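You operate a simulated robot arm through the tools that you are given. There is no shell and no other tool. Be economical: measure what you need, move in short steps, check, and stop when the job is done.

Carry out the task below with a simulated robot arm. There is one attempt and no reset: what you move stays moved.

Task
Take the blue wedge and leave it on the top of the test bench. Then turn the log knob to 2. Then take the grey rag and put it on the top of the front spool stack. Then switch the ink arm off. The order counts. Set down upright: blue wedge. The ink arm goes clockwise seen from above, to its stop.
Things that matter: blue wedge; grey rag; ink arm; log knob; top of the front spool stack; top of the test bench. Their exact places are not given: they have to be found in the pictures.

The check looks at the end state, three seconds after you hand in, the way a careful person would. Anything else that was tipped, shoved, dropped, spilled or broken makes it a failure.

Robot
A 7-joint arm with a fingered hand on a trunk, on a base that drives. Base frame: it is fixed to the floor where the robot stands at the start and does not move with it; the origin is under the middle of the robot, x ahead of it, y to its left, z up; the surface under the hand at the start is at about z = 0.78. Lengths are in m, angles in rad, forces in N, time in s.
With the tool pointing down near the work surface it reaches from about 0.36 to 0.84 m from the robot's upright axis, wherever it stands. Its first joint turns from -2.007 to 2.007 rad. Places, roughly: blue wedge [0.5, 0.25, 0.75]; grey rag (9x6x4 cm) [0.6, -0.9, 0.6]; ink arm [-8.5, -2.9, 0.9]; log knob [0.5, -0.2, 0.8]; top of the front spool stack (24x24 cm) [-0.62, -1.38, 0.94]; top of the test bench [0.6, 4.5, 0.8]. Payload 5 kg.
Tool frame: the origin (TCP) lies between the finger pads and is the grasp point; the fingertips stand 0.032 m ahead of it; z points along the fingers, y is the line along which they close. The gripper opens to 0.16 m. The gripper's body begins 0.089 m behind the TCP. The gripper is a hand of 4 fingers: y runs from the thumb to the fingers, the wrist lies at [0, 0, -0.267] in the tool frame, and closing takes about 1.5 s.
Orientation is told as [roll, pitch, yaw] about the base's x, y, z axes, in that order, counted from this pose: with the fingers straight down and closing along the base's y, the tool's x points along the base's -x, its y along +y and its z along -z.

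Tools
- The arm moves only by the tool apply_moves. Its argument "increments" is one flat list of numbers, 7 for each row, row after row: the turn, a rotation vector about the base's x, y, z in rad, then the shift along the base's x, y, z in m, then the finger opening in m, from 0 to 0.16. In form: [rx, ry, rz, tx, ty, tz, gripper, rx, ry, rz, tx, ty, tz, gripper, ...]. A call has 1 to 8 rows; each row shifts and turns the commanded pose from where the row before left it. Each row takes 0.2 s and may step no farther than 0.05 m and 0.15 rad from the row before; otherwise, or with a gripper value out of range, the whole call is refused. Where a pose cannot be reached the arm comes as near as it can. A force on the tool above 40 N (or 10 N above the force at the start of the call, whichever is more), or a blocked arm, ends the call early, and 0.2 s more pass. Each finger travels about 0.108 m/s and halts on what it meets, pressing with about 30 N; the grip force reading is that of the motor and also rises with nothing between the fingers. The clock runs only during rows and for 0.2 s after the last one: add rows that do not move to give the fingers time. The reply holds the time, the measured pose of the TCP, the force on the tool along the base axes, the opening and the grip force, in the units named above and with some noise, with the torque about the TCP (base axes, N m) and any sound that the robot's microphone picked up.
- Cameras (640 x 400 px; columns grow to the right, rows downward): "scene" is now at [0.0159, 0.1333, 1.5709]; the picture's right is [-0.30, -0.95, 0.00], its down [-0.71, 0.23, -0.66] and it looks along [0.63, -0.20, -0.75] (base axes); focal length 269 px, centre (320, 200). "wrist" rides on the gripper at [0.08, -0.004, -0.114] in the tool frame; the picture's right is [0.05, 1.00, 0.00], its down [-0.82, 0.04, -0.58] and it looks along [-0.58, 0.03, 0.82] (tool axes); focal length 265 px, centre (320, 200).
- snapshot(camera): a new picture of that camera. It takes no simulated time.
- slide_trunk(by): slides the trunk up (or, below 0, down) by that many m; the arm and the scene camera ride with it, the base frame stays. It gives what a move gives, with no picture.
- steer(legs): drives the robot by 1 to 6 legs, each [ahead, turn to the left] in m and rad, along the robot's own axes; the way and the turn of a leg run together, so that a leg with both is an arc; at most 1.5 m and 3.142 rad a leg. The arm and the cameras ride along, it lands a little off, and it stops where it bumps. It gives what a move gives.
- hand_shape(shape): the hand has 4 fingers and takes this shape, open, in about a second: jaw (thumb against the fingers, like two jaws); tri (thumb and two fingers); tip (a fingertip pinch); poke (one finger out to press); point (the index stretched); flat (the hand flat); cup (the hand cupped); fist (a fist). The gripper value then closes the fingers along that shape, each until it touches; the sizes above hold for jaw. It gives what a move gives, with no picture.
- pan_tilt(pan, tilt): turns the head with the scene camera to pan (to the left, within 2.705 rad either way) and tilt (down, from -0.506 to 1.204), counted from straight ahead of the robot. It gives what a move gives.
- probe_pixels(camera, pixels): for up to 12 pixels [column, row] of the newest picture of that camera ("zoom" is the newest enlarged one), the place [x, y, z] in the base frame of the surface seen there, good to about 0.002 m. It takes no simulated time.
- close_up(camera, box): a new picture of the part [left, top, right, bottom] of that camera's present view, enlarged. It takes no simulated time.
- close_job(): hands the job in; it is judged then, once.

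Keep the steps short. Do not move on a guess: measure, check each grasp and each placing, and mend mistakes. In all there are 110 turns and 78 pictures (those below and enlarged ones count). Leave the gripper open and the arm clear of the work at the hand-in unless told otherwise, and finish with a single line.

The tools are called as name(argument=value, ...) on one line, values as JSON. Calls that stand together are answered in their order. apply_moves: Moves the arm, as the interface text tells. Its arguments: {"type":"object","properties":{"increments":{"type":"array","items":{"type":"number"}}},"required":["increments"]} The other tools are called the same way: slide_trunk (by) slides the trunk up or down; hand_shape (shape) gives the hand a shape; steer (legs) drives the base; pan_tilt (pan, tilt) turns the head that bears the scene camera; snapshot (camera) takes a picture; probe_pixels (camera, pixels) gives the place of the surface under pixels of a picture; close_up (camera, box) takes an enlarged picture of a part of a camera's view; close_job () hands the job in.

At the start:

```text
t: 0.0
tcp_pos: [0.5822, -0.2355, 1.0916]
ee_rot: [0.001, 0.0, 0.0]
contact_force: [0.3, -0.3, 0.1]
torque: [-0.03, -0.02, 0.03]
gripper_width: 0.1599
grasp_force: 0.0
shape: jaw
trunk travel left (down, up): [-0.7, 0.29]
robot x, y, heading: [-0.0001, 0.0004, 0.0]
head pan, tilt: [-0.309, 0.843]
```

scene: 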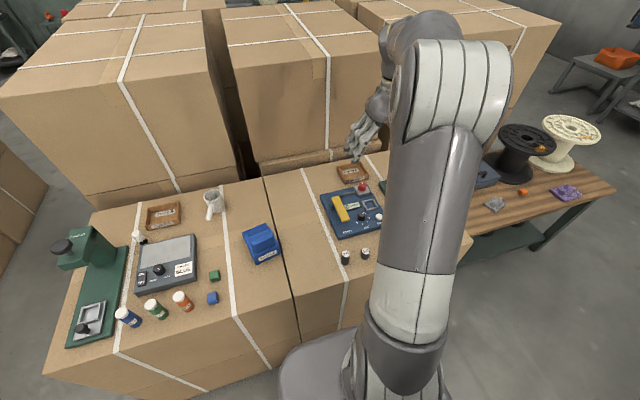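
wrist: 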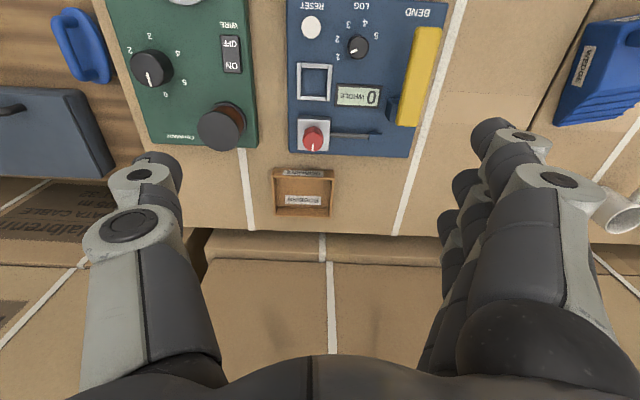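

I see a blue wedge-like object near (262,243) in the scene and the log knob panel near (352,212). I'll enlarge both.

close_up(camera="scene", box=[180, 180, 320, 310])

close_up(camera="wrist", box=[270, 0, 460, 160])

probe_pixels(camera="wrist", pixels=[[357, 47], [338, 57], [335, 38], [348, 22], [364, 22], [376, 35], [310, 60], [311, 26], [420, 75], [400, 110], [590, 60], [560, 120]])

probe_pixels(camera="scene", pixels=[[246, 231], [267, 224], [257, 263], [280, 256], [252, 243], [274, 238], [212, 297], [215, 275], [215, 205], [240, 290], [230, 240], [300, 270]])

```text
3.08 times, centred on (250, 245) of scene
```

zoom: 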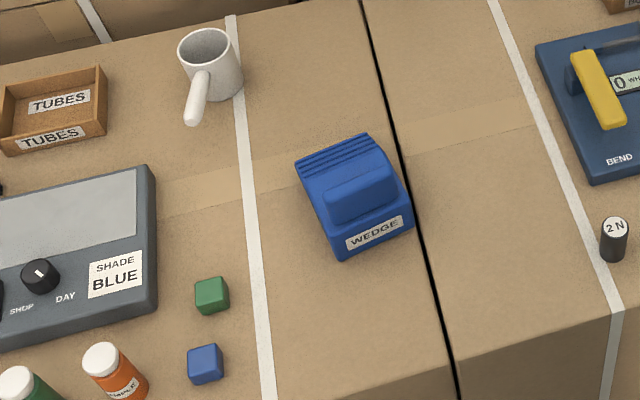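

```text
2.50 times, centred on (365, 80) of wrist
```

zoom: 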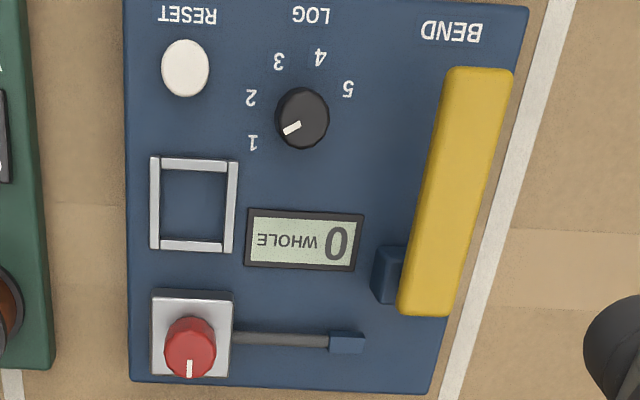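

```text
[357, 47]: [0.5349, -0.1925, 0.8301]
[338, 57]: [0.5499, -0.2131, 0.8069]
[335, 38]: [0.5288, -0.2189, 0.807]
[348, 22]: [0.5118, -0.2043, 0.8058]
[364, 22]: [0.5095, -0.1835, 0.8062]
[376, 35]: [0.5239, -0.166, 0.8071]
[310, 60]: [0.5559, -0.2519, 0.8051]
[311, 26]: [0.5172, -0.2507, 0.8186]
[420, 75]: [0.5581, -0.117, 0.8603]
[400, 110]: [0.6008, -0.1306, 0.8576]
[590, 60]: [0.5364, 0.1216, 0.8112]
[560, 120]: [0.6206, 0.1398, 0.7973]
```

```text
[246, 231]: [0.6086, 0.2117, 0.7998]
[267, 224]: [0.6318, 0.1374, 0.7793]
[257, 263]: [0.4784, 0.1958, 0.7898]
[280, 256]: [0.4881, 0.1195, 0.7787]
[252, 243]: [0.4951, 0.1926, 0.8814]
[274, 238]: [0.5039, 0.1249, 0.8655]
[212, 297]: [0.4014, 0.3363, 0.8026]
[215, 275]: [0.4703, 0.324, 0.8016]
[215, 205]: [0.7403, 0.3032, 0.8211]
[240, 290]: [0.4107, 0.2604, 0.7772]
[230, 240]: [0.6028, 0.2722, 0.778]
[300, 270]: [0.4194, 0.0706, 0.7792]
```

The wedge (labelled WEDGE) sits around (0.54,0.16), up to about z 0.88. I'll move the hand over it for a wrist view.

apply_moves(increments=[0, 0, 0, -0.018, 0.045, 0, 0.16, 0, 0, 0, -0.018, 0.045, 0, 0.16, 0, 0, 0, -0.018, 0.045, 0, 0.16, 0, 0, 0, -0.018, 0.045, 0, 0.16, 0, 0, 0, -0.018, 0.045, 0, 0.16, 0, 0, 0, -0.018, 0.045, 0, 0.16, 0, 0, 0, -0.018, 0.045, 0, 0.16, 0, 0, 0, -0.018, 0.045, 0, 0.16])

snapshot(camera="wrist")

```text
t: 1.8
tcp_pos: [0.4386, 0.125, 1.0937]
ee_rot: [-0.002, 0.0, -0.002]
contact_force: [1.0, -0.8, 0.6]
torque: [0.01, 0.01, 0.02]
gripper_width: 0.16
grasp_force: 0.1
shape: jaw
trunk travel left (down, up): [-0.7, 0.29]
robot x, y, heading: [0.0017, 0.0004, -0.002]
head pan, tilt: [-0.309, 0.843]
```

```text
73 pictures are left
```

wrist: 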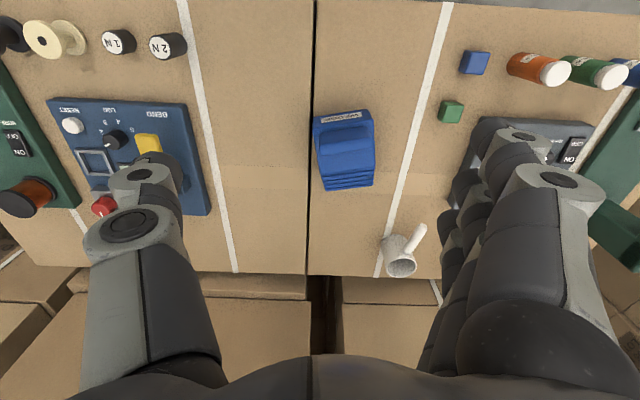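

close_up(camera="wrist", box=[290, 90, 400, 200])

probe_pixels(camera="wrist", pixels=[[315, 118], [370, 111], [320, 133], [367, 127], [322, 145], [370, 140], [325, 165], [373, 160], [328, 187], [370, 183], [345, 135], [348, 170]])

```text
3.64 times, centred on (345, 145) of wrist
```

zoom: 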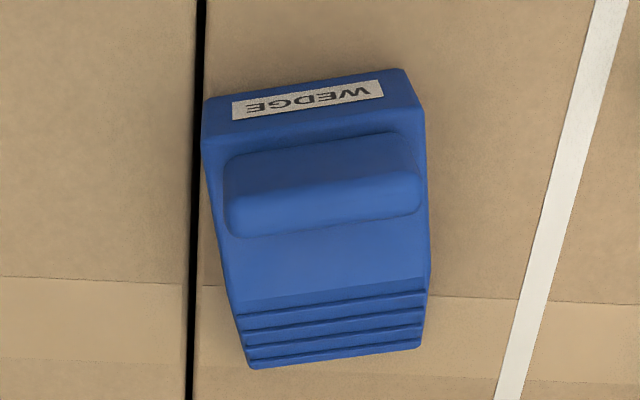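

```text
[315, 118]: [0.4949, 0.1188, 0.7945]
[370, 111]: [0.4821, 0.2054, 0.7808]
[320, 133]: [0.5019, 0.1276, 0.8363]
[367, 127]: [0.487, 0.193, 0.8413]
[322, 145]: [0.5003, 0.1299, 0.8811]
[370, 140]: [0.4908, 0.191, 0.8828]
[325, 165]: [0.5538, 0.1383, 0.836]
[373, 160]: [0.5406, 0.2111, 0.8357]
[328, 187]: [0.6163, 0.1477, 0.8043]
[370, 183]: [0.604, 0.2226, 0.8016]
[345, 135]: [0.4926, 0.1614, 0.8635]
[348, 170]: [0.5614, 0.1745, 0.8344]
```

The wedge axis is turned about 0.18 rad, width ~0.08, thick end near x=0.48. I'll align above (0.53,0.170) with yaw 0.18 and come down to just above.

apply_moves(increments=[0, 0, 0.09, 0.045, 0.0225, 0, 0.16, 0, 0, 0.09, 0.0464, 0.0225, 0, 0.16, 0, 0, 0, 0, 0, -0.045, 0.16, 0, 0, 0, 0, 0, -0.045, 0.16, 0, 0, 0, 0, 0, -0.045, 0.16, 0, 0, 0, 0, 0, -0.03, 0.16, 0, 0, 0, 0, 0, 0, 0.16])

snapshot(camera="wrist")

snapshot(camera="scene")

```text
refused: row 1 steps farther than a row can; nothing moved
```

```text
71 pictures are left
```

wrist: 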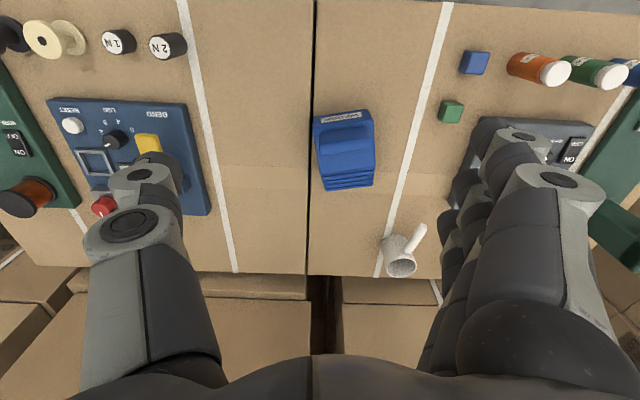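

```text
70 pictures are left
```

scene: 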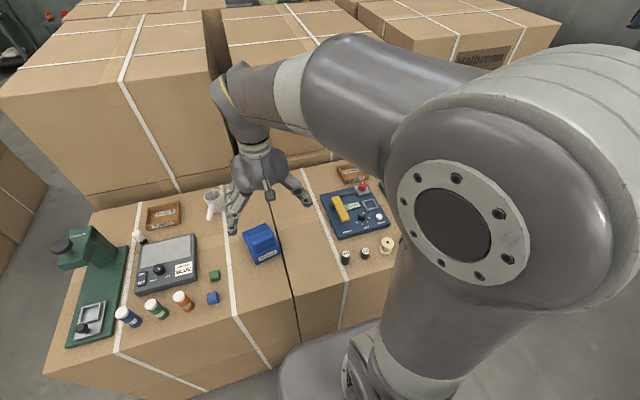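

A step was just over the limit; I'll split it into three.

apply_moves(increments=[0, 0, 0.06, 0.0305, 0.015, 0, 0.16, 0, 0, 0.06, 0.0305, 0.015, 0, 0.16, 0, 0, 0.06, 0.0305, 0.015, 0, 0.16, 0, 0, 0, 0, 0, -0.045, 0.16, 0, 0, 0, 0, 0, -0.045, 0.16, 0, 0, 0, 0, 0, -0.045, 0.16, 0, 0, 0, 0, 0, -0.03, 0.16, 0, 0, 0, 0, 0, 0, 0.16])

snapshot(camera="wrist")

```text
t: 3.6
tcp_pos: [0.5312, 0.1703, 0.923]
ee_rot: [0.0, -0.001, 0.179]
contact_force: [0.0, 0.1, -0.2]
torque: [-0.01, 0.01, -0.01]
gripper_width: 0.16
grasp_force: 0.1
shape: jaw
trunk travel left (down, up): [-0.7, 0.29]
robot x, y, heading: [-0.0006, 0.0057, -0.002]
head pan, tilt: [-0.309, 0.843]
```

```text
69 pictures are left
```

wrist: 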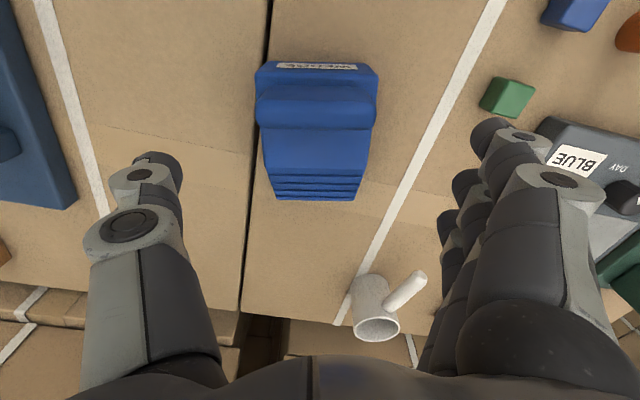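

Alignment looks good. I'll narrow to 0.125 for clearance from the panel at (545,120) and descend to z≈0.825.

apply_moves(increments=[0, 0, 0, 0, 0, 0, 0.125, 0, 0, 0, 0, 0, 0, 0.125, 0, 0, 0, 0, 0, -0.04, 0.125, 0, 0, 0, 0, 0, -0.04, 0.125, 0, 0, 0, 0, 0, -0.018, 0.125, 0, 0, 0, 0, 0, 0, 0.125])

snapshot(camera="wrist")

```text
t: 5.0
tcp_pos: [0.5311, 0.17, 0.8261]
ee_rot: [0.001, 0.001, 0.181]
contact_force: [0.7, 0.5, -0.5]
torque: [0.03, 0.0, 0.0]
gripper_width: 0.1253
grasp_force: 0.1
shape: jaw
trunk travel left (down, up): [-0.7, 0.29]
robot x, y, heading: [-0.002, -0.0013, 0.002]
head pan, tilt: [-0.309, 0.843]
```

```text
68 pictures are left
```

wrist: 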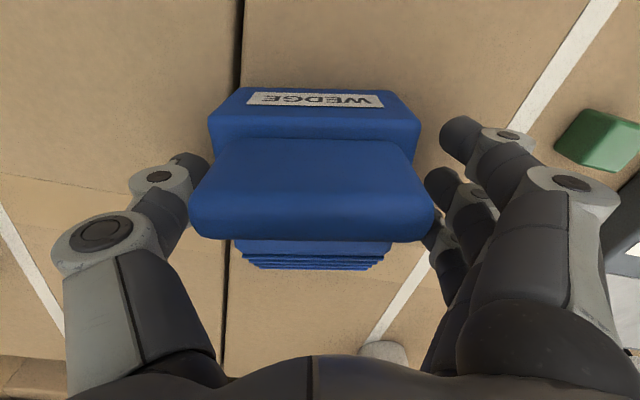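

The hand straddles the wedge. Closing.

apply_moves(increments=[0, 0, 0, 0, 0, 0, 0.1, 0, 0, 0, 0, 0, 0, 0.08, 0, 0, 0, 0, 0, 0, 0.06, 0, 0, 0, 0, 0, 0, 0.05, 0, 0, 0, 0, 0, 0, 0.05, 0, 0, 0, 0, 0, 0, 0.05, 0, 0, 0, 0, 0, 0, 0.05])

apply_moves(increments=[0, 0, 0, 0, 0, 0.02, 0.05, 0, 0, 0, 0, 0, 0.03, 0.05, 0, 0, 0, 0, 0, 0.04, 0.05, 0, 0, 0, 0, 0, 0.04, 0.05, 0, 0, 0, 0, 0, 0.04, 0.05, 0, 0, 0, 0, 0, 0.04, 0.05])

snapshot(camera="wrist")

```text
t: 6.6
tcp_pos: [0.5304, 0.17, 0.827]
ee_rot: [-0.001, 0.0, 0.179]
contact_force: [-0.3, -2.2, 0.2]
torque: [-0.01, -0.01, -0.03]
gripper_width: 0.084
grasp_force: 30.3
shape: jaw
trunk travel left (down, up): [-0.7, 0.29]
robot x, y, heading: [0.0008, 0.0007, -0.004]
head pan, tilt: [-0.309, 0.843]
```

```text
t: 8.0
tcp_pos: [0.5311, 0.1693, 1.0387]
ee_rot: [0.0, 0.001, 0.179]
contact_force: [1.0, 0.3, -4.9]
torque: [0.0, 0.04, 0.01]
gripper_width: 0.084
grasp_force: 29.9
shape: jaw
trunk travel left (down, up): [-0.7, 0.29]
robot x, y, heading: [-0.0013, -0.0019, -0.004]
head pan, tilt: [-0.309, 0.843]
```

```text
67 pictures are left
```

wrist: 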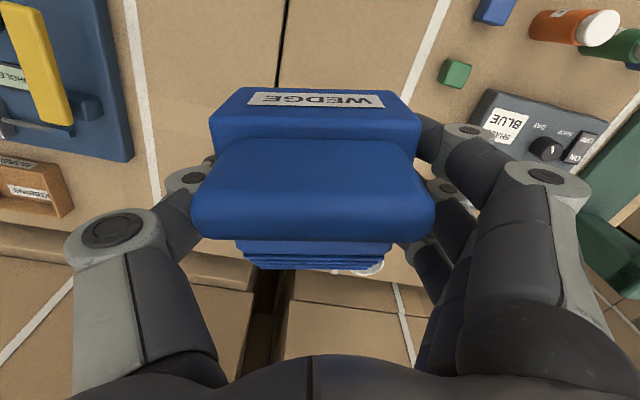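

Wedge is lifted (bottom is 0.049 below TCP). Now I look left towards the test bench.

pan_tilt(pan=1.4, tilt=0.35)

snapshot(camera="scene")

```text
t: 9.7
tcp_pos: [0.5309, 0.169, 1.0361]
ee_rot: [0.0, -0.001, 0.18]
contact_force: [-0.2, -0.3, -5.3]
torque: [0.02, 0.07, 0.0]
gripper_width: 0.084
grasp_force: 29.7
shape: jaw
trunk travel left (down, up): [-0.7, 0.29]
robot x, y, heading: [0.0016, -0.0002, -0.002]
head pan, tilt: [1.4, 0.351]
```

```text
66 pictures are left
```

scene: 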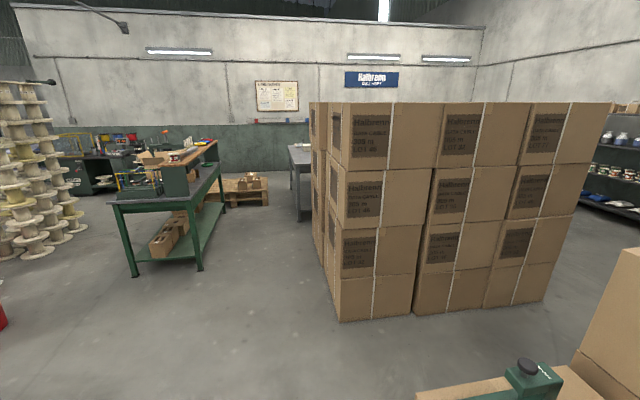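

probe_pixels(camera="scene", pixels=[[300, 155], [295, 148], [303, 170], [160, 205], [205, 155], [335, 320], [260, 250], [275, 320], [200, 330], [120, 205], [315, 270], [540, 390]])

close_up(camera="scene", box=[100, 80, 340, 280])

```text
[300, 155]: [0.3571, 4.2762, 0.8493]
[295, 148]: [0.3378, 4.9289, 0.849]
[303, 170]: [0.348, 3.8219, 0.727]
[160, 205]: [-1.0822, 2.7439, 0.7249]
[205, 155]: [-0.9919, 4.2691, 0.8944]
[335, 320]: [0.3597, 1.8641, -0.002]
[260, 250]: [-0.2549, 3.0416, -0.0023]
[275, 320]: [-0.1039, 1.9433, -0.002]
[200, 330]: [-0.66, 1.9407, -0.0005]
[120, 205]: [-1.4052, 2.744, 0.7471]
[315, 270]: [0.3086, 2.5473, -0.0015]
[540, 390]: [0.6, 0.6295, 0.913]
```

```text
2.00 times, centred on (220, 180) of scene
```

zoom: 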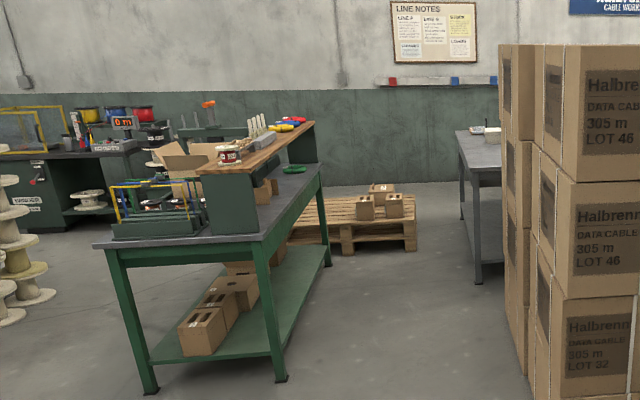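

The grey bench top at z≈0.849, left edge x≈0.33, is the test bench. Aisle x from -0.9 to 0.3 is free. I'll raise the trunk a little, turn left and drive up the aisle in steps.

slide_trunk(by=0.1)

steer(legs=[[0, 1.83], [1.35, 0], [0, -0.26]])

pan_tilt(pan=-0.3, tilt=0.4)

snapshot(camera="scene")

```text
t: 11.1
tcp_pos: [0.5313, 0.1688, 1.138]
ee_rot: [0.001, 0.001, 0.181]
contact_force: [0.4, -0.2, -5.0]
torque: [0.01, 0.03, 0.0]
gripper_width: 0.0838
grasp_force: 29.8
shape: jaw
trunk travel left (down, up): [-0.8, 0.19]
robot x, y, heading: [0.0014, 0.0012, 0.0]
head pan, tilt: [1.4, 0.351]
```

```text
t: 23.2
tcp_pos: [-0.5468, 1.8366, 1.1381]
ee_rot: [0.0, 0.0, 1.773]
contact_force: [0.0, 0.8, -4.5]
torque: [-0.04, 0.04, 0.02]
gripper_width: 0.0838
grasp_force: 29.9
shape: jaw
trunk travel left (down, up): [-0.8, 0.19]
robot x, y, heading: [-0.3688, 1.3094, 1.594]
head pan, tilt: [1.4, 0.351]
```

```text
t: 24.9
tcp_pos: [-0.547, 1.8369, 1.1372]
ee_rot: [0.0, 0.001, 1.772]
contact_force: [-0.2, 0.9, -5.7]
torque: [-0.05, -0.01, -0.02]
gripper_width: 0.0839
grasp_force: 29.9
shape: jaw
trunk travel left (down, up): [-0.8, 0.19]
robot x, y, heading: [-0.367, 1.3066, 1.596]
head pan, tilt: [-0.3, 0.4]
```

```text
64 pictures are left
```

scene: 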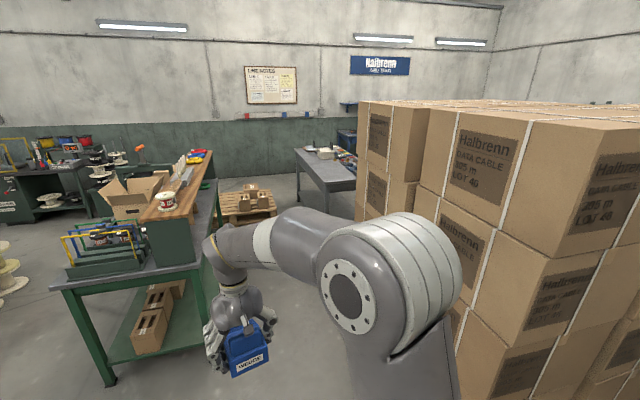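

Path ahead is clear between the green bench and boxes. I correct heading and drive 3 m.

steer(legs=[[0, -0.05], [1.5, 0], [1.4, 0]])

pan_tilt(pan=-1.3, tilt=0.6)

snapshot(camera="scene")

```text
t: 38.6
tcp_pos: [-0.3732, 4.6885, 1.1384]
ee_rot: [0.0, 0.001, 1.701]
contact_force: [0.3, -0.8, -4.5]
torque: [-0.04, -0.01, 0.0]
gripper_width: 0.0839
grasp_force: 30.4
shape: jaw
trunk travel left (down, up): [-0.8, 0.19]
robot x, y, heading: [-0.2302, 4.1495, 1.526]
head pan, tilt: [-0.3, 0.4]
stopped in leg 3: the robot was blocked; the commanded pose is now the measured one
```

```text
t: 39.9
tcp_pos: [-0.3732, 4.6904, 1.1373]
ee_rot: [0.0, 0.0, 1.699]
contact_force: [-0.3, -0.1, -4.4]
torque: [-0.05, -0.03, 0.0]
gripper_width: 0.0838
grasp_force: 30.2
shape: jaw
trunk travel left (down, up): [-0.8, 0.19]
robot x, y, heading: [-0.2311, 4.1496, 1.523]
head pan, tilt: [-1.3, 0.6]
```

```text
63 pictures are left
```

scene: 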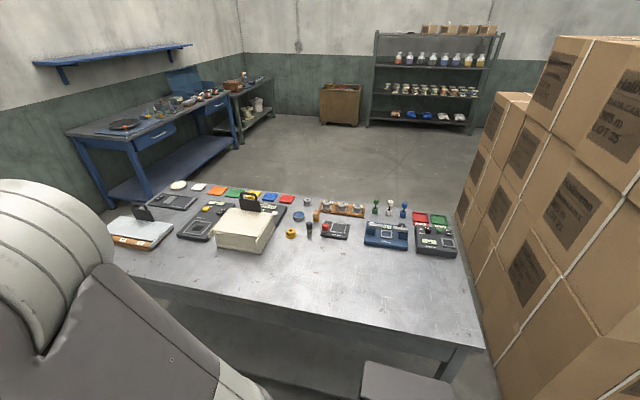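

The drive was blocked at y=4.15. I check what's in front.

pan_tilt(pan=0.2, tilt=0.9)

snapshot(camera="scene")

probe_pixels(camera="scene", pixels=[[100, 100], [320, 60], [320, 350], [500, 300]])

```text
t: 41.5
tcp_pos: [-0.3737, 4.6904, 1.1368]
ee_rot: [0.001, 0.003, 1.699]
contact_force: [-0.3, -0.1, -5.6]
torque: [-0.03, 0.03, 0.02]
gripper_width: 0.084
grasp_force: 30.4
shape: jaw
trunk travel left (down, up): [-0.8, 0.19]
robot x, y, heading: [-0.232, 4.1508, 1.522]
head pan, tilt: [0.201, 0.901]
```

```text
62 pictures are left
```

scene: 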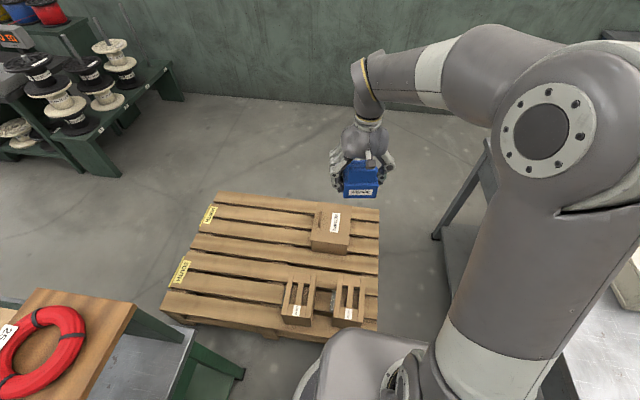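

```text
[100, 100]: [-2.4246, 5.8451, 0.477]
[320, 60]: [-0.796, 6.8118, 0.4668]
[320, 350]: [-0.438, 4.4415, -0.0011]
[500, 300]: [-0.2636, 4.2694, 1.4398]
```

The base nudged the pallet edge; pallet and boxes look undisturbed. I back off 0.2 m, turn right to face the bench, and look.

steer(legs=[[-0.2, 0], [0, -1.52]])

pan_tilt(pan=0.0, tilt=0.8)

snapshot(camera="scene")

snapshot(camera="wrist")

```text
t: 46.8
tcp_pos: [0.2901, 4.1258, 1.1364]
ee_rot: [0.0, 0.003, 0.188]
contact_force: [-0.4, 0.2, -5.3]
torque: [0.0, 0.07, 0.05]
gripper_width: 0.084
grasp_force: 30.0
shape: jaw
trunk travel left (down, up): [-0.8, 0.19]
robot x, y, heading: [-0.2394, 3.9521, 0.014]
head pan, tilt: [0.201, 0.901]
```

```text
t: 47.5
tcp_pos: [0.289, 4.1256, 1.1375]
ee_rot: [0.0, 0.002, 0.188]
contact_force: [0.1, -0.1, -4.8]
torque: [0.0, 0.04, -0.03]
gripper_width: 0.0837
grasp_force: 30.7
shape: jaw
trunk travel left (down, up): [-0.8, 0.19]
robot x, y, heading: [-0.2393, 3.9516, 0.008]
head pan, tilt: [0.0, 0.799]
```

```text
61 pictures are left
```

scene: 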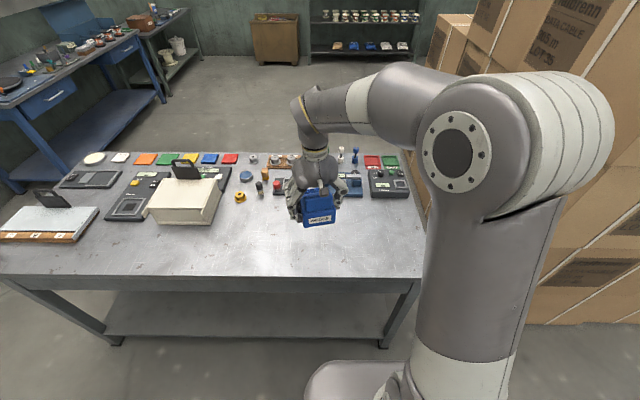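

```text
60 pictures are left
```

wrist: 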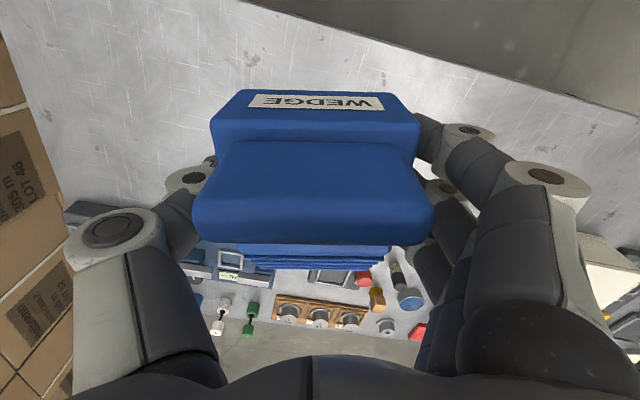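

probe_pixels(camera="scene", pixels=[[240, 199], [260, 193], [276, 189], [345, 197], [372, 190], [320, 274], [420, 275], [210, 224], [300, 240], [350, 230], [400, 230], [100, 260]])

probe_pixels(camera="wrist", pixels=[[150, 50], [150, 150], [500, 90], [200, 260], [370, 280], [450, 60]])

```text
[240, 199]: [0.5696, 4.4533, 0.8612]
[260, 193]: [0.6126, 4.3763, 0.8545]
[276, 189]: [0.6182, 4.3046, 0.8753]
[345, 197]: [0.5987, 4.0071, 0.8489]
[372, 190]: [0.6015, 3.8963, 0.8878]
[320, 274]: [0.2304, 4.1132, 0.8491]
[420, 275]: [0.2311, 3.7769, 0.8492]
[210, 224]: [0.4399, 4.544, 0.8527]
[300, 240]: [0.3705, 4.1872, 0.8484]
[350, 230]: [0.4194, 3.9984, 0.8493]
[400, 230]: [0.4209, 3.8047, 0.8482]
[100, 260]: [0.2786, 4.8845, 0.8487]
```

```text
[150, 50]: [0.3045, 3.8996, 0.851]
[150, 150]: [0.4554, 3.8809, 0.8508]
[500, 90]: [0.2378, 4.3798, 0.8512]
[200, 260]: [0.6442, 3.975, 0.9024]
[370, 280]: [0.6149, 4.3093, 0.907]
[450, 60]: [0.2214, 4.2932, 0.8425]
```

Bench top z=0.849, free for x 0.24–0.55. I move 0.10 ahead and lower to just above contact (TCP ≈0.905).

apply_moves(increments=[0, 0, 0, 0.05, 0, 0, 0.05, 0, 0, 0, 0.05, 0, 0, 0.05, 0, 0, 0, 0, 0, -0.045, 0.05, 0, 0, 0, 0, 0, -0.045, 0.05, 0, 0, 0, 0, 0, -0.045, 0.05, 0, 0, 0, 0, 0, -0.045, 0.05, 0, 0, 0, 0, 0, -0.045, 0.05, 0, 0, 0, 0, 0, 0, 0.05])

apply_moves(increments=[0, 0, 0, 0, 0, -0.005, 0.05, 0, 0, 0, 0, 0, -0.005, 0.05, 0, 0, 0, 0, 0, -0.003, 0.05, 0, 0, 0, 0, 0, 0, 0.05])

```text
t: 49.3
tcp_pos: [0.3888, 4.1243, 0.9123]
ee_rot: [-0.002, 0.001, 0.189]
contact_force: [-0.9, 0.0, -5.0]
torque: [0.0, 0.06, -0.02]
gripper_width: 0.0837
grasp_force: 29.9
shape: jaw
trunk travel left (down, up): [-0.8, 0.19]
robot x, y, heading: [-0.2404, 3.9493, 0.012]
head pan, tilt: [0.0, 0.799]
```

```text
t: 50.3
tcp_pos: [0.3895, 4.1255, 0.8985]
ee_rot: [0.001, 0.0, 0.188]
contact_force: [-0.6, 0.0, -5.1]
torque: [-0.01, 0.1, -0.01]
gripper_width: 0.0838
grasp_force: 30.1
shape: jaw
trunk travel left (down, up): [-0.8, 0.19]
robot x, y, heading: [-0.2474, 3.9521, 0.009]
head pan, tilt: [0.0, 0.799]
```

No contact yet; I keep lowering by millimetres.

apply_moves(increments=[0, 0, 0, 0, 0, -0.002, 0.05, 0, 0, 0, 0, 0, -0.001, 0.05, 0, 0, 0, 0, 0, 0, 0.05])

```text
t: 51.1
tcp_pos: [0.3883, 4.1254, 0.8965]
ee_rot: [0.002, 0.001, 0.188]
contact_force: [-0.4, -1.4, -0.2]
torque: [0.12, -0.01, -0.01]
gripper_width: 0.0838
grasp_force: 30.1
shape: jaw
trunk travel left (down, up): [-0.8, 0.19]
robot x, y, heading: [-0.2434, 3.9528, 0.007]
head pan, tilt: [0.0, 0.799]
```

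The load is off the hand: the wedge rests on the bench. Open gently and rise.

apply_moves(increments=[0, 0, 0, 0, 0, 0, 0.095, 0, 0, 0, 0, 0, 0, 0.11, 0, 0, 0, 0, 0, 0, 0.125, 0, 0, 0, 0, 0, 0, 0.13, 0, 0, 0, 0, 0, 0.04, 0.13, 0, 0, 0, 0, 0, 0.04, 0.13, 0, 0, 0, 0, 0, 0.045, 0.13, 0, 0, 0, 0, 0, 0.045, 0.13])

apply_moves(increments=[0, 0, 0, 0, 0, 0.045, 0.16, 0, 0, 0, -0.045, 0, 0.02, 0.16, 0, 0, 0, -0.05, 0, 0, 0.16, 0, 0, 0, -0.05, 0, 0, 0.16])

snapshot(camera="scene")

```text
t: 52.9
tcp_pos: [0.3883, 4.1261, 1.065]
ee_rot: [-0.001, -0.001, 0.188]
contact_force: [-0.2, 1.0, -0.1]
torque: [0.0, -0.02, 0.03]
gripper_width: 0.1293
grasp_force: 0.0
shape: jaw
trunk travel left (down, up): [-0.8, 0.19]
robot x, y, heading: [-0.239, 3.952, 0.009]
head pan, tilt: [0.0, 0.799]
```

```text
t: 53.9
tcp_pos: [0.2413, 4.1241, 1.1309]
ee_rot: [-0.001, -0.001, 0.187]
contact_force: [-0.5, 0.4, -0.2]
torque: [0.0, -0.05, -0.02]
gripper_width: 0.1598
grasp_force: 0.2
shape: jaw
trunk travel left (down, up): [-0.8, 0.19]
robot x, y, heading: [-0.2471, 3.9519, 0.008]
head pan, tilt: [0.0, 0.799]
```

```text
59 pictures are left
```

scene: 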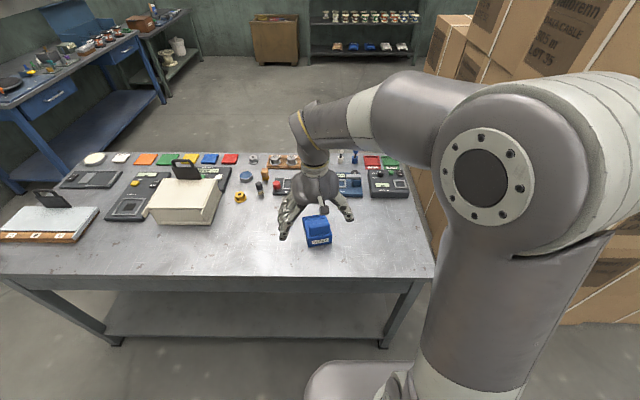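

The wedge stands upright at (317,235). Now drive back: turn right to face -y and go down the aisle.

steer(legs=[[0, -1.58], [1.5, 0], [1.0, 0]])

pan_tilt(pan=0.0, tilt=0.6)

snapshot(camera="scene")

```text
t: 70.0
tcp_pos: [0.0109, 0.9633, 1.1299]
ee_rot: [0.0, 0.0, -1.365]
contact_force: [0.0, -1.0, 1.4]
torque: [0.0, 0.02, -0.03]
gripper_width: 0.16
grasp_force: 0.0
shape: jaw
trunk travel left (down, up): [-0.8, 0.19]
robot x, y, heading: [-0.1686, 1.4435, -1.545]
head pan, tilt: [0.0, 0.799]
```

```text
t: 70.7
tcp_pos: [0.0113, 0.9616, 1.1293]
ee_rot: [-0.001, 0.0, -1.367]
contact_force: [0.5, -0.4, -1.1]
torque: [-0.01, 0.02, -0.03]
gripper_width: 0.16
grasp_force: 0.1
shape: jaw
trunk travel left (down, up): [-0.8, 0.19]
robot x, y, heading: [-0.1685, 1.4432, -1.541]
head pan, tilt: [0.0, 0.6]
```

```text
58 pictures are left
```

scene: 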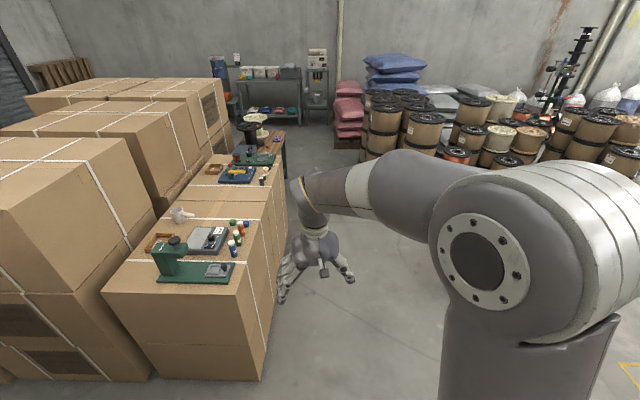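

Path clear. Drive on 1.6 m and turn to face the panel.

steer(legs=[[1.0, 0], [0.6, 0], [0, 1.545]])

pan_tilt(pan=-0.3, tilt=0.8)

snapshot(camera="scene")

snapshot(camera="wrist")

```text
t: 82.7
tcp_pos: [0.3651, 0.0252, 1.1307]
ee_rot: [-0.001, -0.001, 0.208]
contact_force: [0.7, 0.4, -0.4]
torque: [-0.02, 0.0, -0.01]
gripper_width: 0.1598
grasp_force: 0.0
shape: jaw
trunk travel left (down, up): [-0.8, 0.19]
robot x, y, heading: [-0.1172, -0.1579, 0.029]
head pan, tilt: [0.0, 0.6]
```

```text
t: 83.5
tcp_pos: [0.3645, 0.0246, 1.1304]
ee_rot: [0.0, 0.0, 0.207]
contact_force: [1.3, -0.7, -0.1]
torque: [-0.02, 0.01, 0.03]
gripper_width: 0.1596
grasp_force: 0.2
shape: jaw
trunk travel left (down, up): [-0.8, 0.19]
robot x, y, heading: [-0.1155, -0.1597, 0.03]
head pan, tilt: [-0.3, 0.799]
```

```text
57 pictures are left
```

scene: 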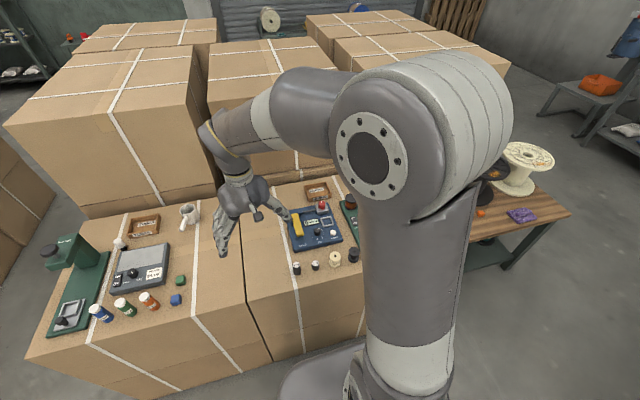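

```text
56 pictures are left
```

wrist: 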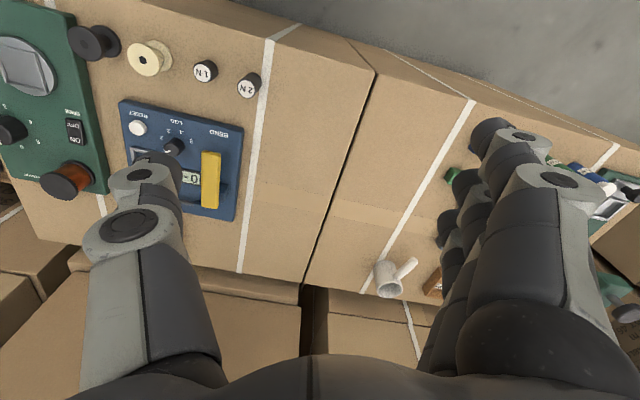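

The knob points at 1 (axis ≈(0.536,-0.190)); 2 is 45° clockwise from above. The yellow lever is close in +y, so I'll use a tip pinch closing roughly along x. Shape first, then move above with yaw ≈1.6.

hand_shape(shape="tip")

apply_moves(increments=[0, 0, 0.14, 0.021, -0.026, 0, 0.08, 0, 0, 0.14, 0.021, -0.027, 0, 0.08, 0, 0, 0.14, 0.021, -0.027, 0, 0.08, 0, 0, 0.14, 0.021, -0.027, 0, 0.08, 0, 0, 0.14, 0.021, -0.027, 0, 0.08, 0, 0, 0.14, 0.021, -0.027, 0, 0.08, 0, 0, 0.14, 0.021, -0.027, 0, 0.08, 0, 0, 0.14, 0.0235, -0.027, 0, 0.08])

apply_moves(increments=[0, 0, 0.14, 0, 0, -0.03, 0.08, 0, 0, 0.14, 0, 0, -0.04, 0.08, 0, 0, 0, 0, 0, 0, 0.08])

snapshot(camera="wrist")

```text
t: 84.4
tcp_pos: [0.3653, 0.024, 1.1295]
ee_rot: [0.0, 0.001, 0.207]
contact_force: [-0.4, -0.2, 0.3]
torque: [-0.02, 0.0, 0.05]
gripper_width: 0.1598
grasp_force: 0.0
shape: tip
trunk travel left (down, up): [-0.8, 0.19]
robot x, y, heading: [-0.1145, -0.1586, 0.032]
head pan, tilt: [-0.3, 0.799]
```

```text
t: 86.2
tcp_pos: [0.5357, -0.1967, 1.1266]
ee_rot: [0.004, -0.001, 1.326]
contact_force: [0.8, 1.6, 2.8]
torque: [-0.17, 0.03, -0.01]
gripper_width: 0.0806
grasp_force: 0.0
shape: tip
trunk travel left (down, up): [-0.8, 0.19]
robot x, y, heading: [-0.1134, -0.1577, 0.029]
head pan, tilt: [-0.3, 0.799]
```

```text
t: 87.0
tcp_pos: [0.5351, -0.1934, 1.0864]
ee_rot: [0.0, -0.002, 1.502]
contact_force: [0.0, -0.7, 0.9]
torque: [0.05, 0.01, 0.01]
gripper_width: 0.0804
grasp_force: 0.0
shape: tip
out of reach, approached as far as the arm can: row 2
trunk travel left (down, up): [-0.8, 0.19]
robot x, y, heading: [-0.1122, -0.1585, 0.028]
head pan, tilt: [-0.3, 0.799]
```

```text
55 pictures are left
```

wrist: 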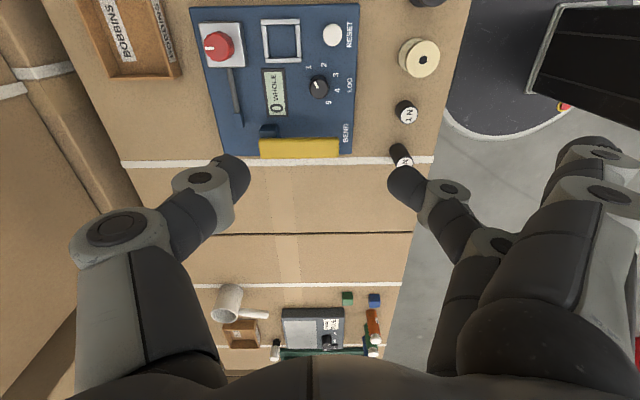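

The tip shape works; yaw max is about 1.5 here. Zoom on the knob at (318,86) to measure its axis and pointer.

close_up(camera="wrist", box=[280, 50, 360, 120])

probe_pixels(camera="wrist", pixels=[[318, 86], [309, 68], [324, 66], [336, 76], [338, 90], [328, 102], [300, 140], [320, 142], [332, 34], [322, 90], [314, 83]])

```text
5.71 times, centred on (320, 85) of wrist
```

zoom: 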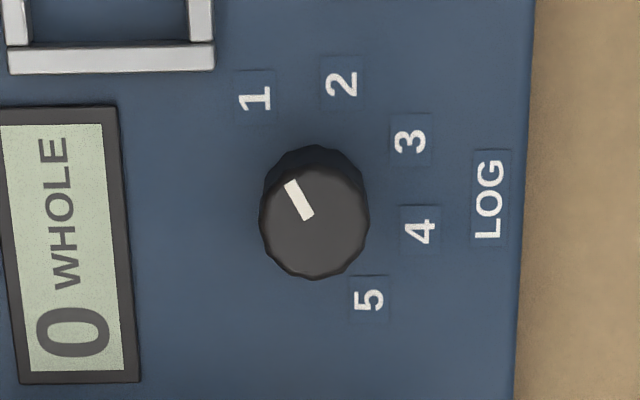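

```text
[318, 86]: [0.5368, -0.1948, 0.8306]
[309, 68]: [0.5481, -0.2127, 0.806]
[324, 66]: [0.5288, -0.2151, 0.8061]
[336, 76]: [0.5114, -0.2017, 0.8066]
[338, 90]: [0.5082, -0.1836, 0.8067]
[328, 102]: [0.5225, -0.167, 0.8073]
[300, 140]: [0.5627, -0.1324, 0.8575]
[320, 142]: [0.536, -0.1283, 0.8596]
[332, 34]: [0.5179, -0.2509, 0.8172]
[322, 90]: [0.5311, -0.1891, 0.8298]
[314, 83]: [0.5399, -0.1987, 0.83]
```

Knob centre ≈(0.535,-0.190), ~25 mm wide, z 0.806–0.830. I'll reduce yaw, narrow to 0.06 and descend to z≈0.90.

apply_moves(increments=[0, 0, -0.12, 0, 0.003, -0.03, 0.07, 0, 0, -0.05, 0, 0, -0.04, 0.06, 0, 0, 0, 0, 0, -0.04, 0.06, 0, 0, 0, 0, 0, -0.04, 0.06, 0, 0, 0, 0, 0, -0.03, 0.06, 0, 0, 0, 0, 0, 0, 0.06])

snapshot(camera="wrist")

```text
t: 88.4
tcp_pos: [0.5353, -0.1837, 0.9084]
ee_rot: [-0.001, 0.002, 1.331]
contact_force: [-0.6, 0.5, 0.2]
torque: [-0.03, 0.0, -0.05]
gripper_width: 0.0603
grasp_force: 0.0
shape: tip
trunk travel left (down, up): [-0.8, 0.19]
robot x, y, heading: [-0.1133, -0.1552, 0.03]
head pan, tilt: [-0.3, 0.799]
```

```text
53 pictures are left
```

wrist: 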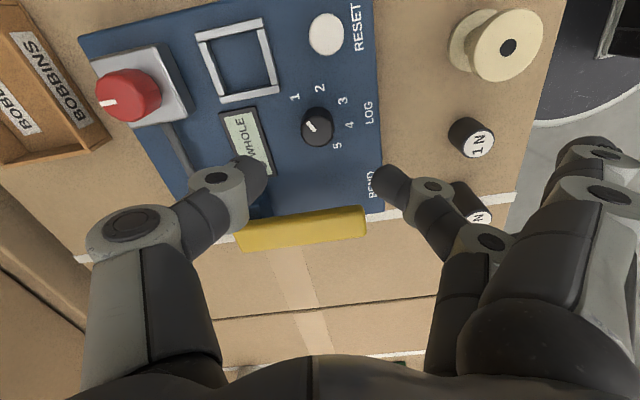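

close_up(camera="wrist", box=[270, 75, 370, 175])

probe_pixels(camera="wrist", pixels=[[317, 126], [317, 115], [317, 137], [306, 128], [328, 126], [317, 120], [317, 132]])

```text
4.00 times, centred on (320, 125) of wrist
```

zoom: 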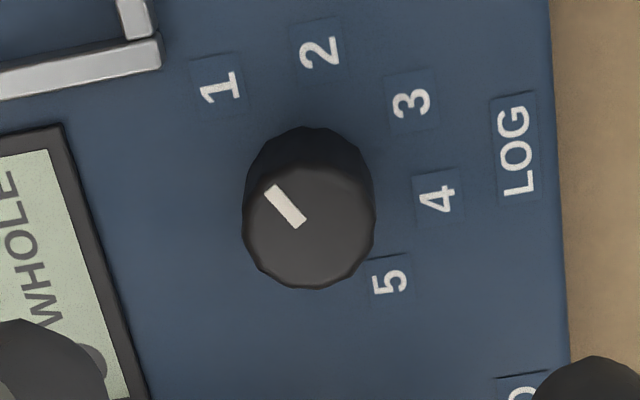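

```text
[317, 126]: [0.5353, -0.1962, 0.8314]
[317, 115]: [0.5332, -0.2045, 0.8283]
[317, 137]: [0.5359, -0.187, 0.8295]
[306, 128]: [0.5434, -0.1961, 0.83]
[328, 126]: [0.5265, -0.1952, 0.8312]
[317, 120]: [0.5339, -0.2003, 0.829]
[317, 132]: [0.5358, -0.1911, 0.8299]
```

Knob centre (0.5355,-0.191). Shift y by -0.007 and descend to TCP z≈0.848.

apply_moves(increments=[0, 0, 0, 0, -0.007, -0.02, 0.06, 0, 0, 0, 0, 0, -0.02, 0.055, 0, 0, 0, 0, 0, -0.01, 0.05, 0, 0, 0, 0, 0, -0.01, 0.05, 0, 0, 0, 0, 0, 0, 0.05])

snapshot(camera="wrist")

```text
t: 89.6
tcp_pos: [0.5353, -0.1932, 0.848]
ee_rot: [-0.001, -0.001, 1.331]
contact_force: [0.7, -0.2, 0.4]
torque: [-0.05, -0.01, 0.05]
gripper_width: 0.0504
grasp_force: 0.0
shape: tip
trunk travel left (down, up): [-0.8, 0.19]
robot x, y, heading: [-0.1119, -0.1577, 0.03]
head pan, tilt: [-0.3, 0.799]
```

```text
51 pictures are left
```

wrist: 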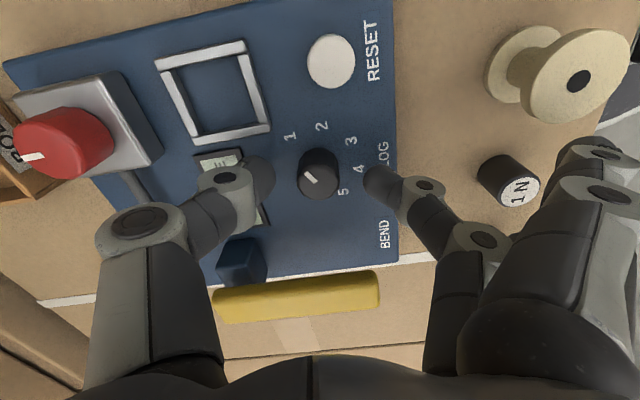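

Knob sits between thumb and index. Close gently.

apply_moves(increments=[0, 0, 0, 0, 0, 0, 0.035, 0, 0, 0, 0, 0, 0, 0.026, 0, 0, 0, 0, 0, 0, 0.02, 0, 0, 0, 0, 0, 0, 0.02, 0, 0, 0, 0, 0, 0, 0.02])

snapshot(camera="wrist")

```text
t: 90.8
tcp_pos: [0.5348, -0.1931, 0.8487]
ee_rot: [-0.002, 0.001, 1.333]
contact_force: [0.8, -0.3, 0.5]
torque: [-0.01, -0.04, 0.02]
gripper_width: 0.0214
grasp_force: 0.0
shape: tip
trunk travel left (down, up): [-0.8, 0.19]
robot x, y, heading: [-0.1133, -0.1559, 0.028]
head pan, tilt: [-0.3, 0.799]
```

```text
50 pictures are left
```

wrist: 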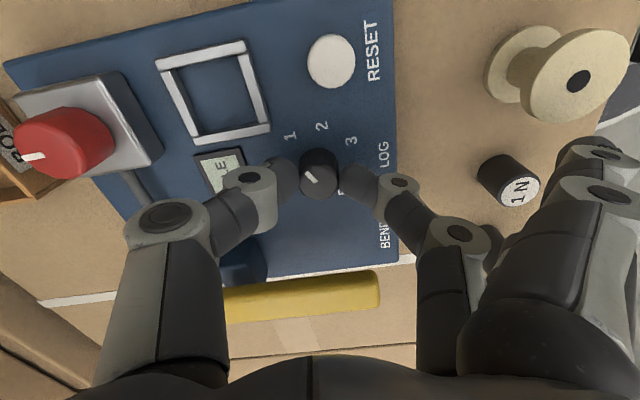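

Nearly touching (0.0214, no force). Continue closing.

apply_moves(increments=[0, 0, 0, 0, -0.002, 0, 0.012, 0, 0, 0, 0, 0, 0, 0.005, 0, 0, 0, 0, 0, 0, 0.0, 0, 0, 0, 0, 0, 0, 0.0, 0, 0, 0, 0, 0, 0, 0.0])

```text
t: 92.0
tcp_pos: [0.5353, -0.1936, 0.8467]
ee_rot: [0.0, 0.001, 1.331]
contact_force: [1.0, 4.7, -5.4]
torque: [0.13, 0.01, 0.04]
gripper_width: 0.0184
grasp_force: 29.5
shape: tip
trunk travel left (down, up): [-0.8, 0.19]
robot x, y, heading: [-0.1153, -0.155, 0.03]
head pan, tilt: [-0.3, 0.799]
```

Gripped. Turn 45° clockwise about the tool axis.

apply_moves(increments=[0, 0, -0.13, 0, 0, 0, 0, 0, 0, -0.13, 0, 0, 0, 0, 0, 0, -0.13, 0, 0, 0, 0, 0, 0, -0.13, 0, 0, 0, 0, 0, 0, -0.13, 0, 0, 0, 0, 0, 0, -0.135, 0, 0, 0, 0, 0, 0, 0, 0, 0, 0, 0])

close_up(camera="wrist", box=[240, 100, 400, 200])

```text
t: 93.6
tcp_pos: [0.5347, -0.1942, 0.849]
ee_rot: [-0.001, 0.001, 0.545]
contact_force: [-6.6, 11.0, -8.8]
torque: [0.24, 0.17, 0.06]
gripper_width: 0.0162
grasp_force: 29.8
shape: tip
trunk travel left (down, up): [-0.8, 0.19]
robot x, y, heading: [-0.1152, -0.1597, 0.03]
head pan, tilt: [-0.3, 0.799]
```

```text
4.00 times, centred on (320, 150) of wrist
```

zoom: 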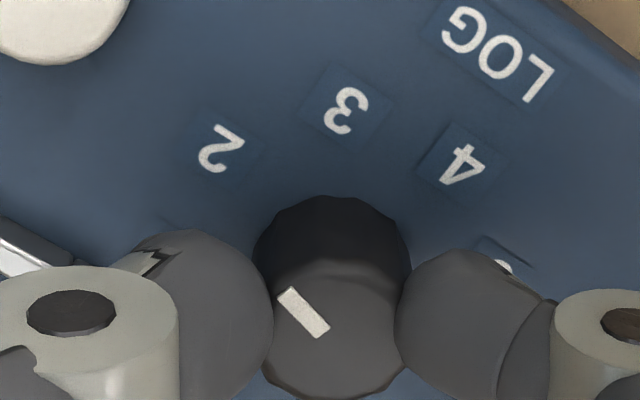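

It seems to have turned. Release and lift to read it.

apply_moves(increments=[0, 0, 0, 0, 0, 0, 0.02, 0, 0, 0, 0, 0, 0, 0.04, 0, 0, 0, 0, 0, 0, 0.055, 0, 0, 0, 0, 0, 0.01, 0.055, 0, 0, 0, 0, 0, 0.03, 0.055, 0, 0, 0, 0, 0, 0.04, 0.055, 0, 0, 0, 0, 0, 0, 0.055])

close_up(camera="wrist", box=[240, 80, 400, 180])

```text
t: 95.2
tcp_pos: [0.5366, -0.1954, 0.9281]
ee_rot: [-0.001, -0.001, 0.546]
contact_force: [-0.5, -0.7, -0.5]
torque: [0.0, -0.01, 0.0]
gripper_width: 0.0544
grasp_force: 0.1
shape: tip
trunk travel left (down, up): [-0.8, 0.19]
robot x, y, heading: [-0.1143, -0.161, 0.033]
head pan, tilt: [-0.3, 0.799]
```

```text
4.00 times, centred on (320, 130) of wrist
```

zoom: 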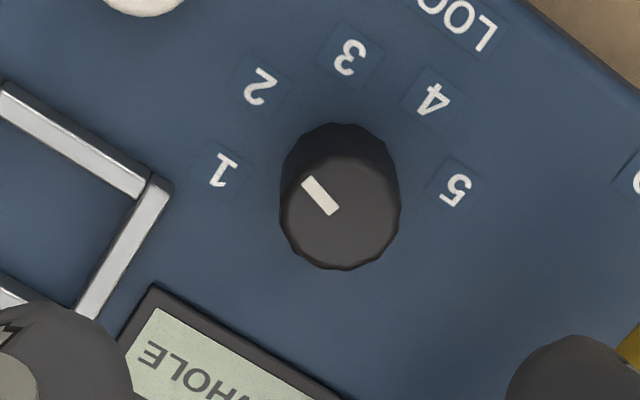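

The pointer direction (-31,-33) matches digit 2's direction. Knob done. Now raise the hand and look right for the grey rag near (0.6,-0.9).

apply_moves(increments=[0, 0, 0, -0.02, 0, 0.045, 0.055, 0, 0, 0, -0.02, 0, 0.045, 0.055, 0, 0, 0, -0.02, 0, 0.045, 0.055, 0, 0, -0.1, -0.04, 0, 0.02, 0.055, 0, 0, -0.1, -0.04, 0, 0.0, 0.055, 0, 0, -0.1, -0.04, 0, 0.0, 0.055])

hand_shape(shape="jaw")

pan_tilt(pan=-1.0, tilt=0.7)

snapshot(camera="scene")

```text
t: 96.6
tcp_pos: [0.3556, -0.1945, 1.0852]
ee_rot: [-0.001, -0.002, 0.245]
contact_force: [-1.2, 0.4, 1.0]
torque: [0.01, -0.04, -0.02]
gripper_width: 0.0547
grasp_force: 0.0
shape: tip
trunk travel left (down, up): [-0.8, 0.19]
robot x, y, heading: [-0.1133, -0.1588, 0.036]
head pan, tilt: [-0.3, 0.799]
```

```text
t: 97.5
tcp_pos: [0.3572, -0.1956, 1.0846]
ee_rot: [-0.001, 0.0, 0.247]
contact_force: [0.3, 0.2, 0.6]
torque: [0.0, 0.01, -0.02]
gripper_width: 0.1603
grasp_force: 0.0
shape: jaw
trunk travel left (down, up): [-0.8, 0.19]
robot x, y, heading: [-0.1158, -0.1544, 0.031]
head pan, tilt: [-0.3, 0.799]
```

```text
t: 98.5
tcp_pos: [0.3579, -0.1957, 1.0838]
ee_rot: [-0.003, -0.001, 0.249]
contact_force: [0.4, -0.1, 0.1]
torque: [-0.02, 0.04, 0.0]
gripper_width: 0.1602
grasp_force: 0.0
shape: jaw
trunk travel left (down, up): [-0.8, 0.19]
robot x, y, heading: [-0.1119, -0.1574, 0.028]
head pan, tilt: [-1.0, 0.7]
```

```text
47 pictures are left
```

scene: 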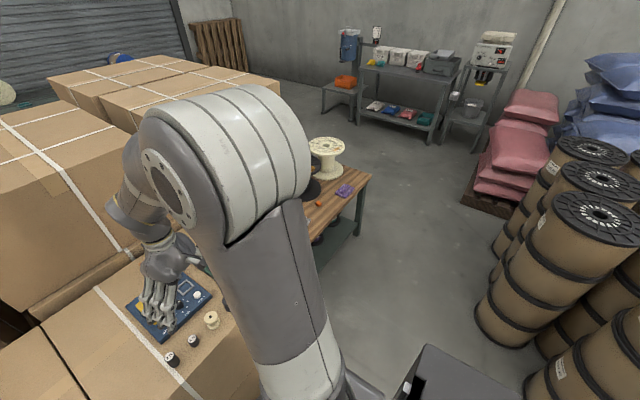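

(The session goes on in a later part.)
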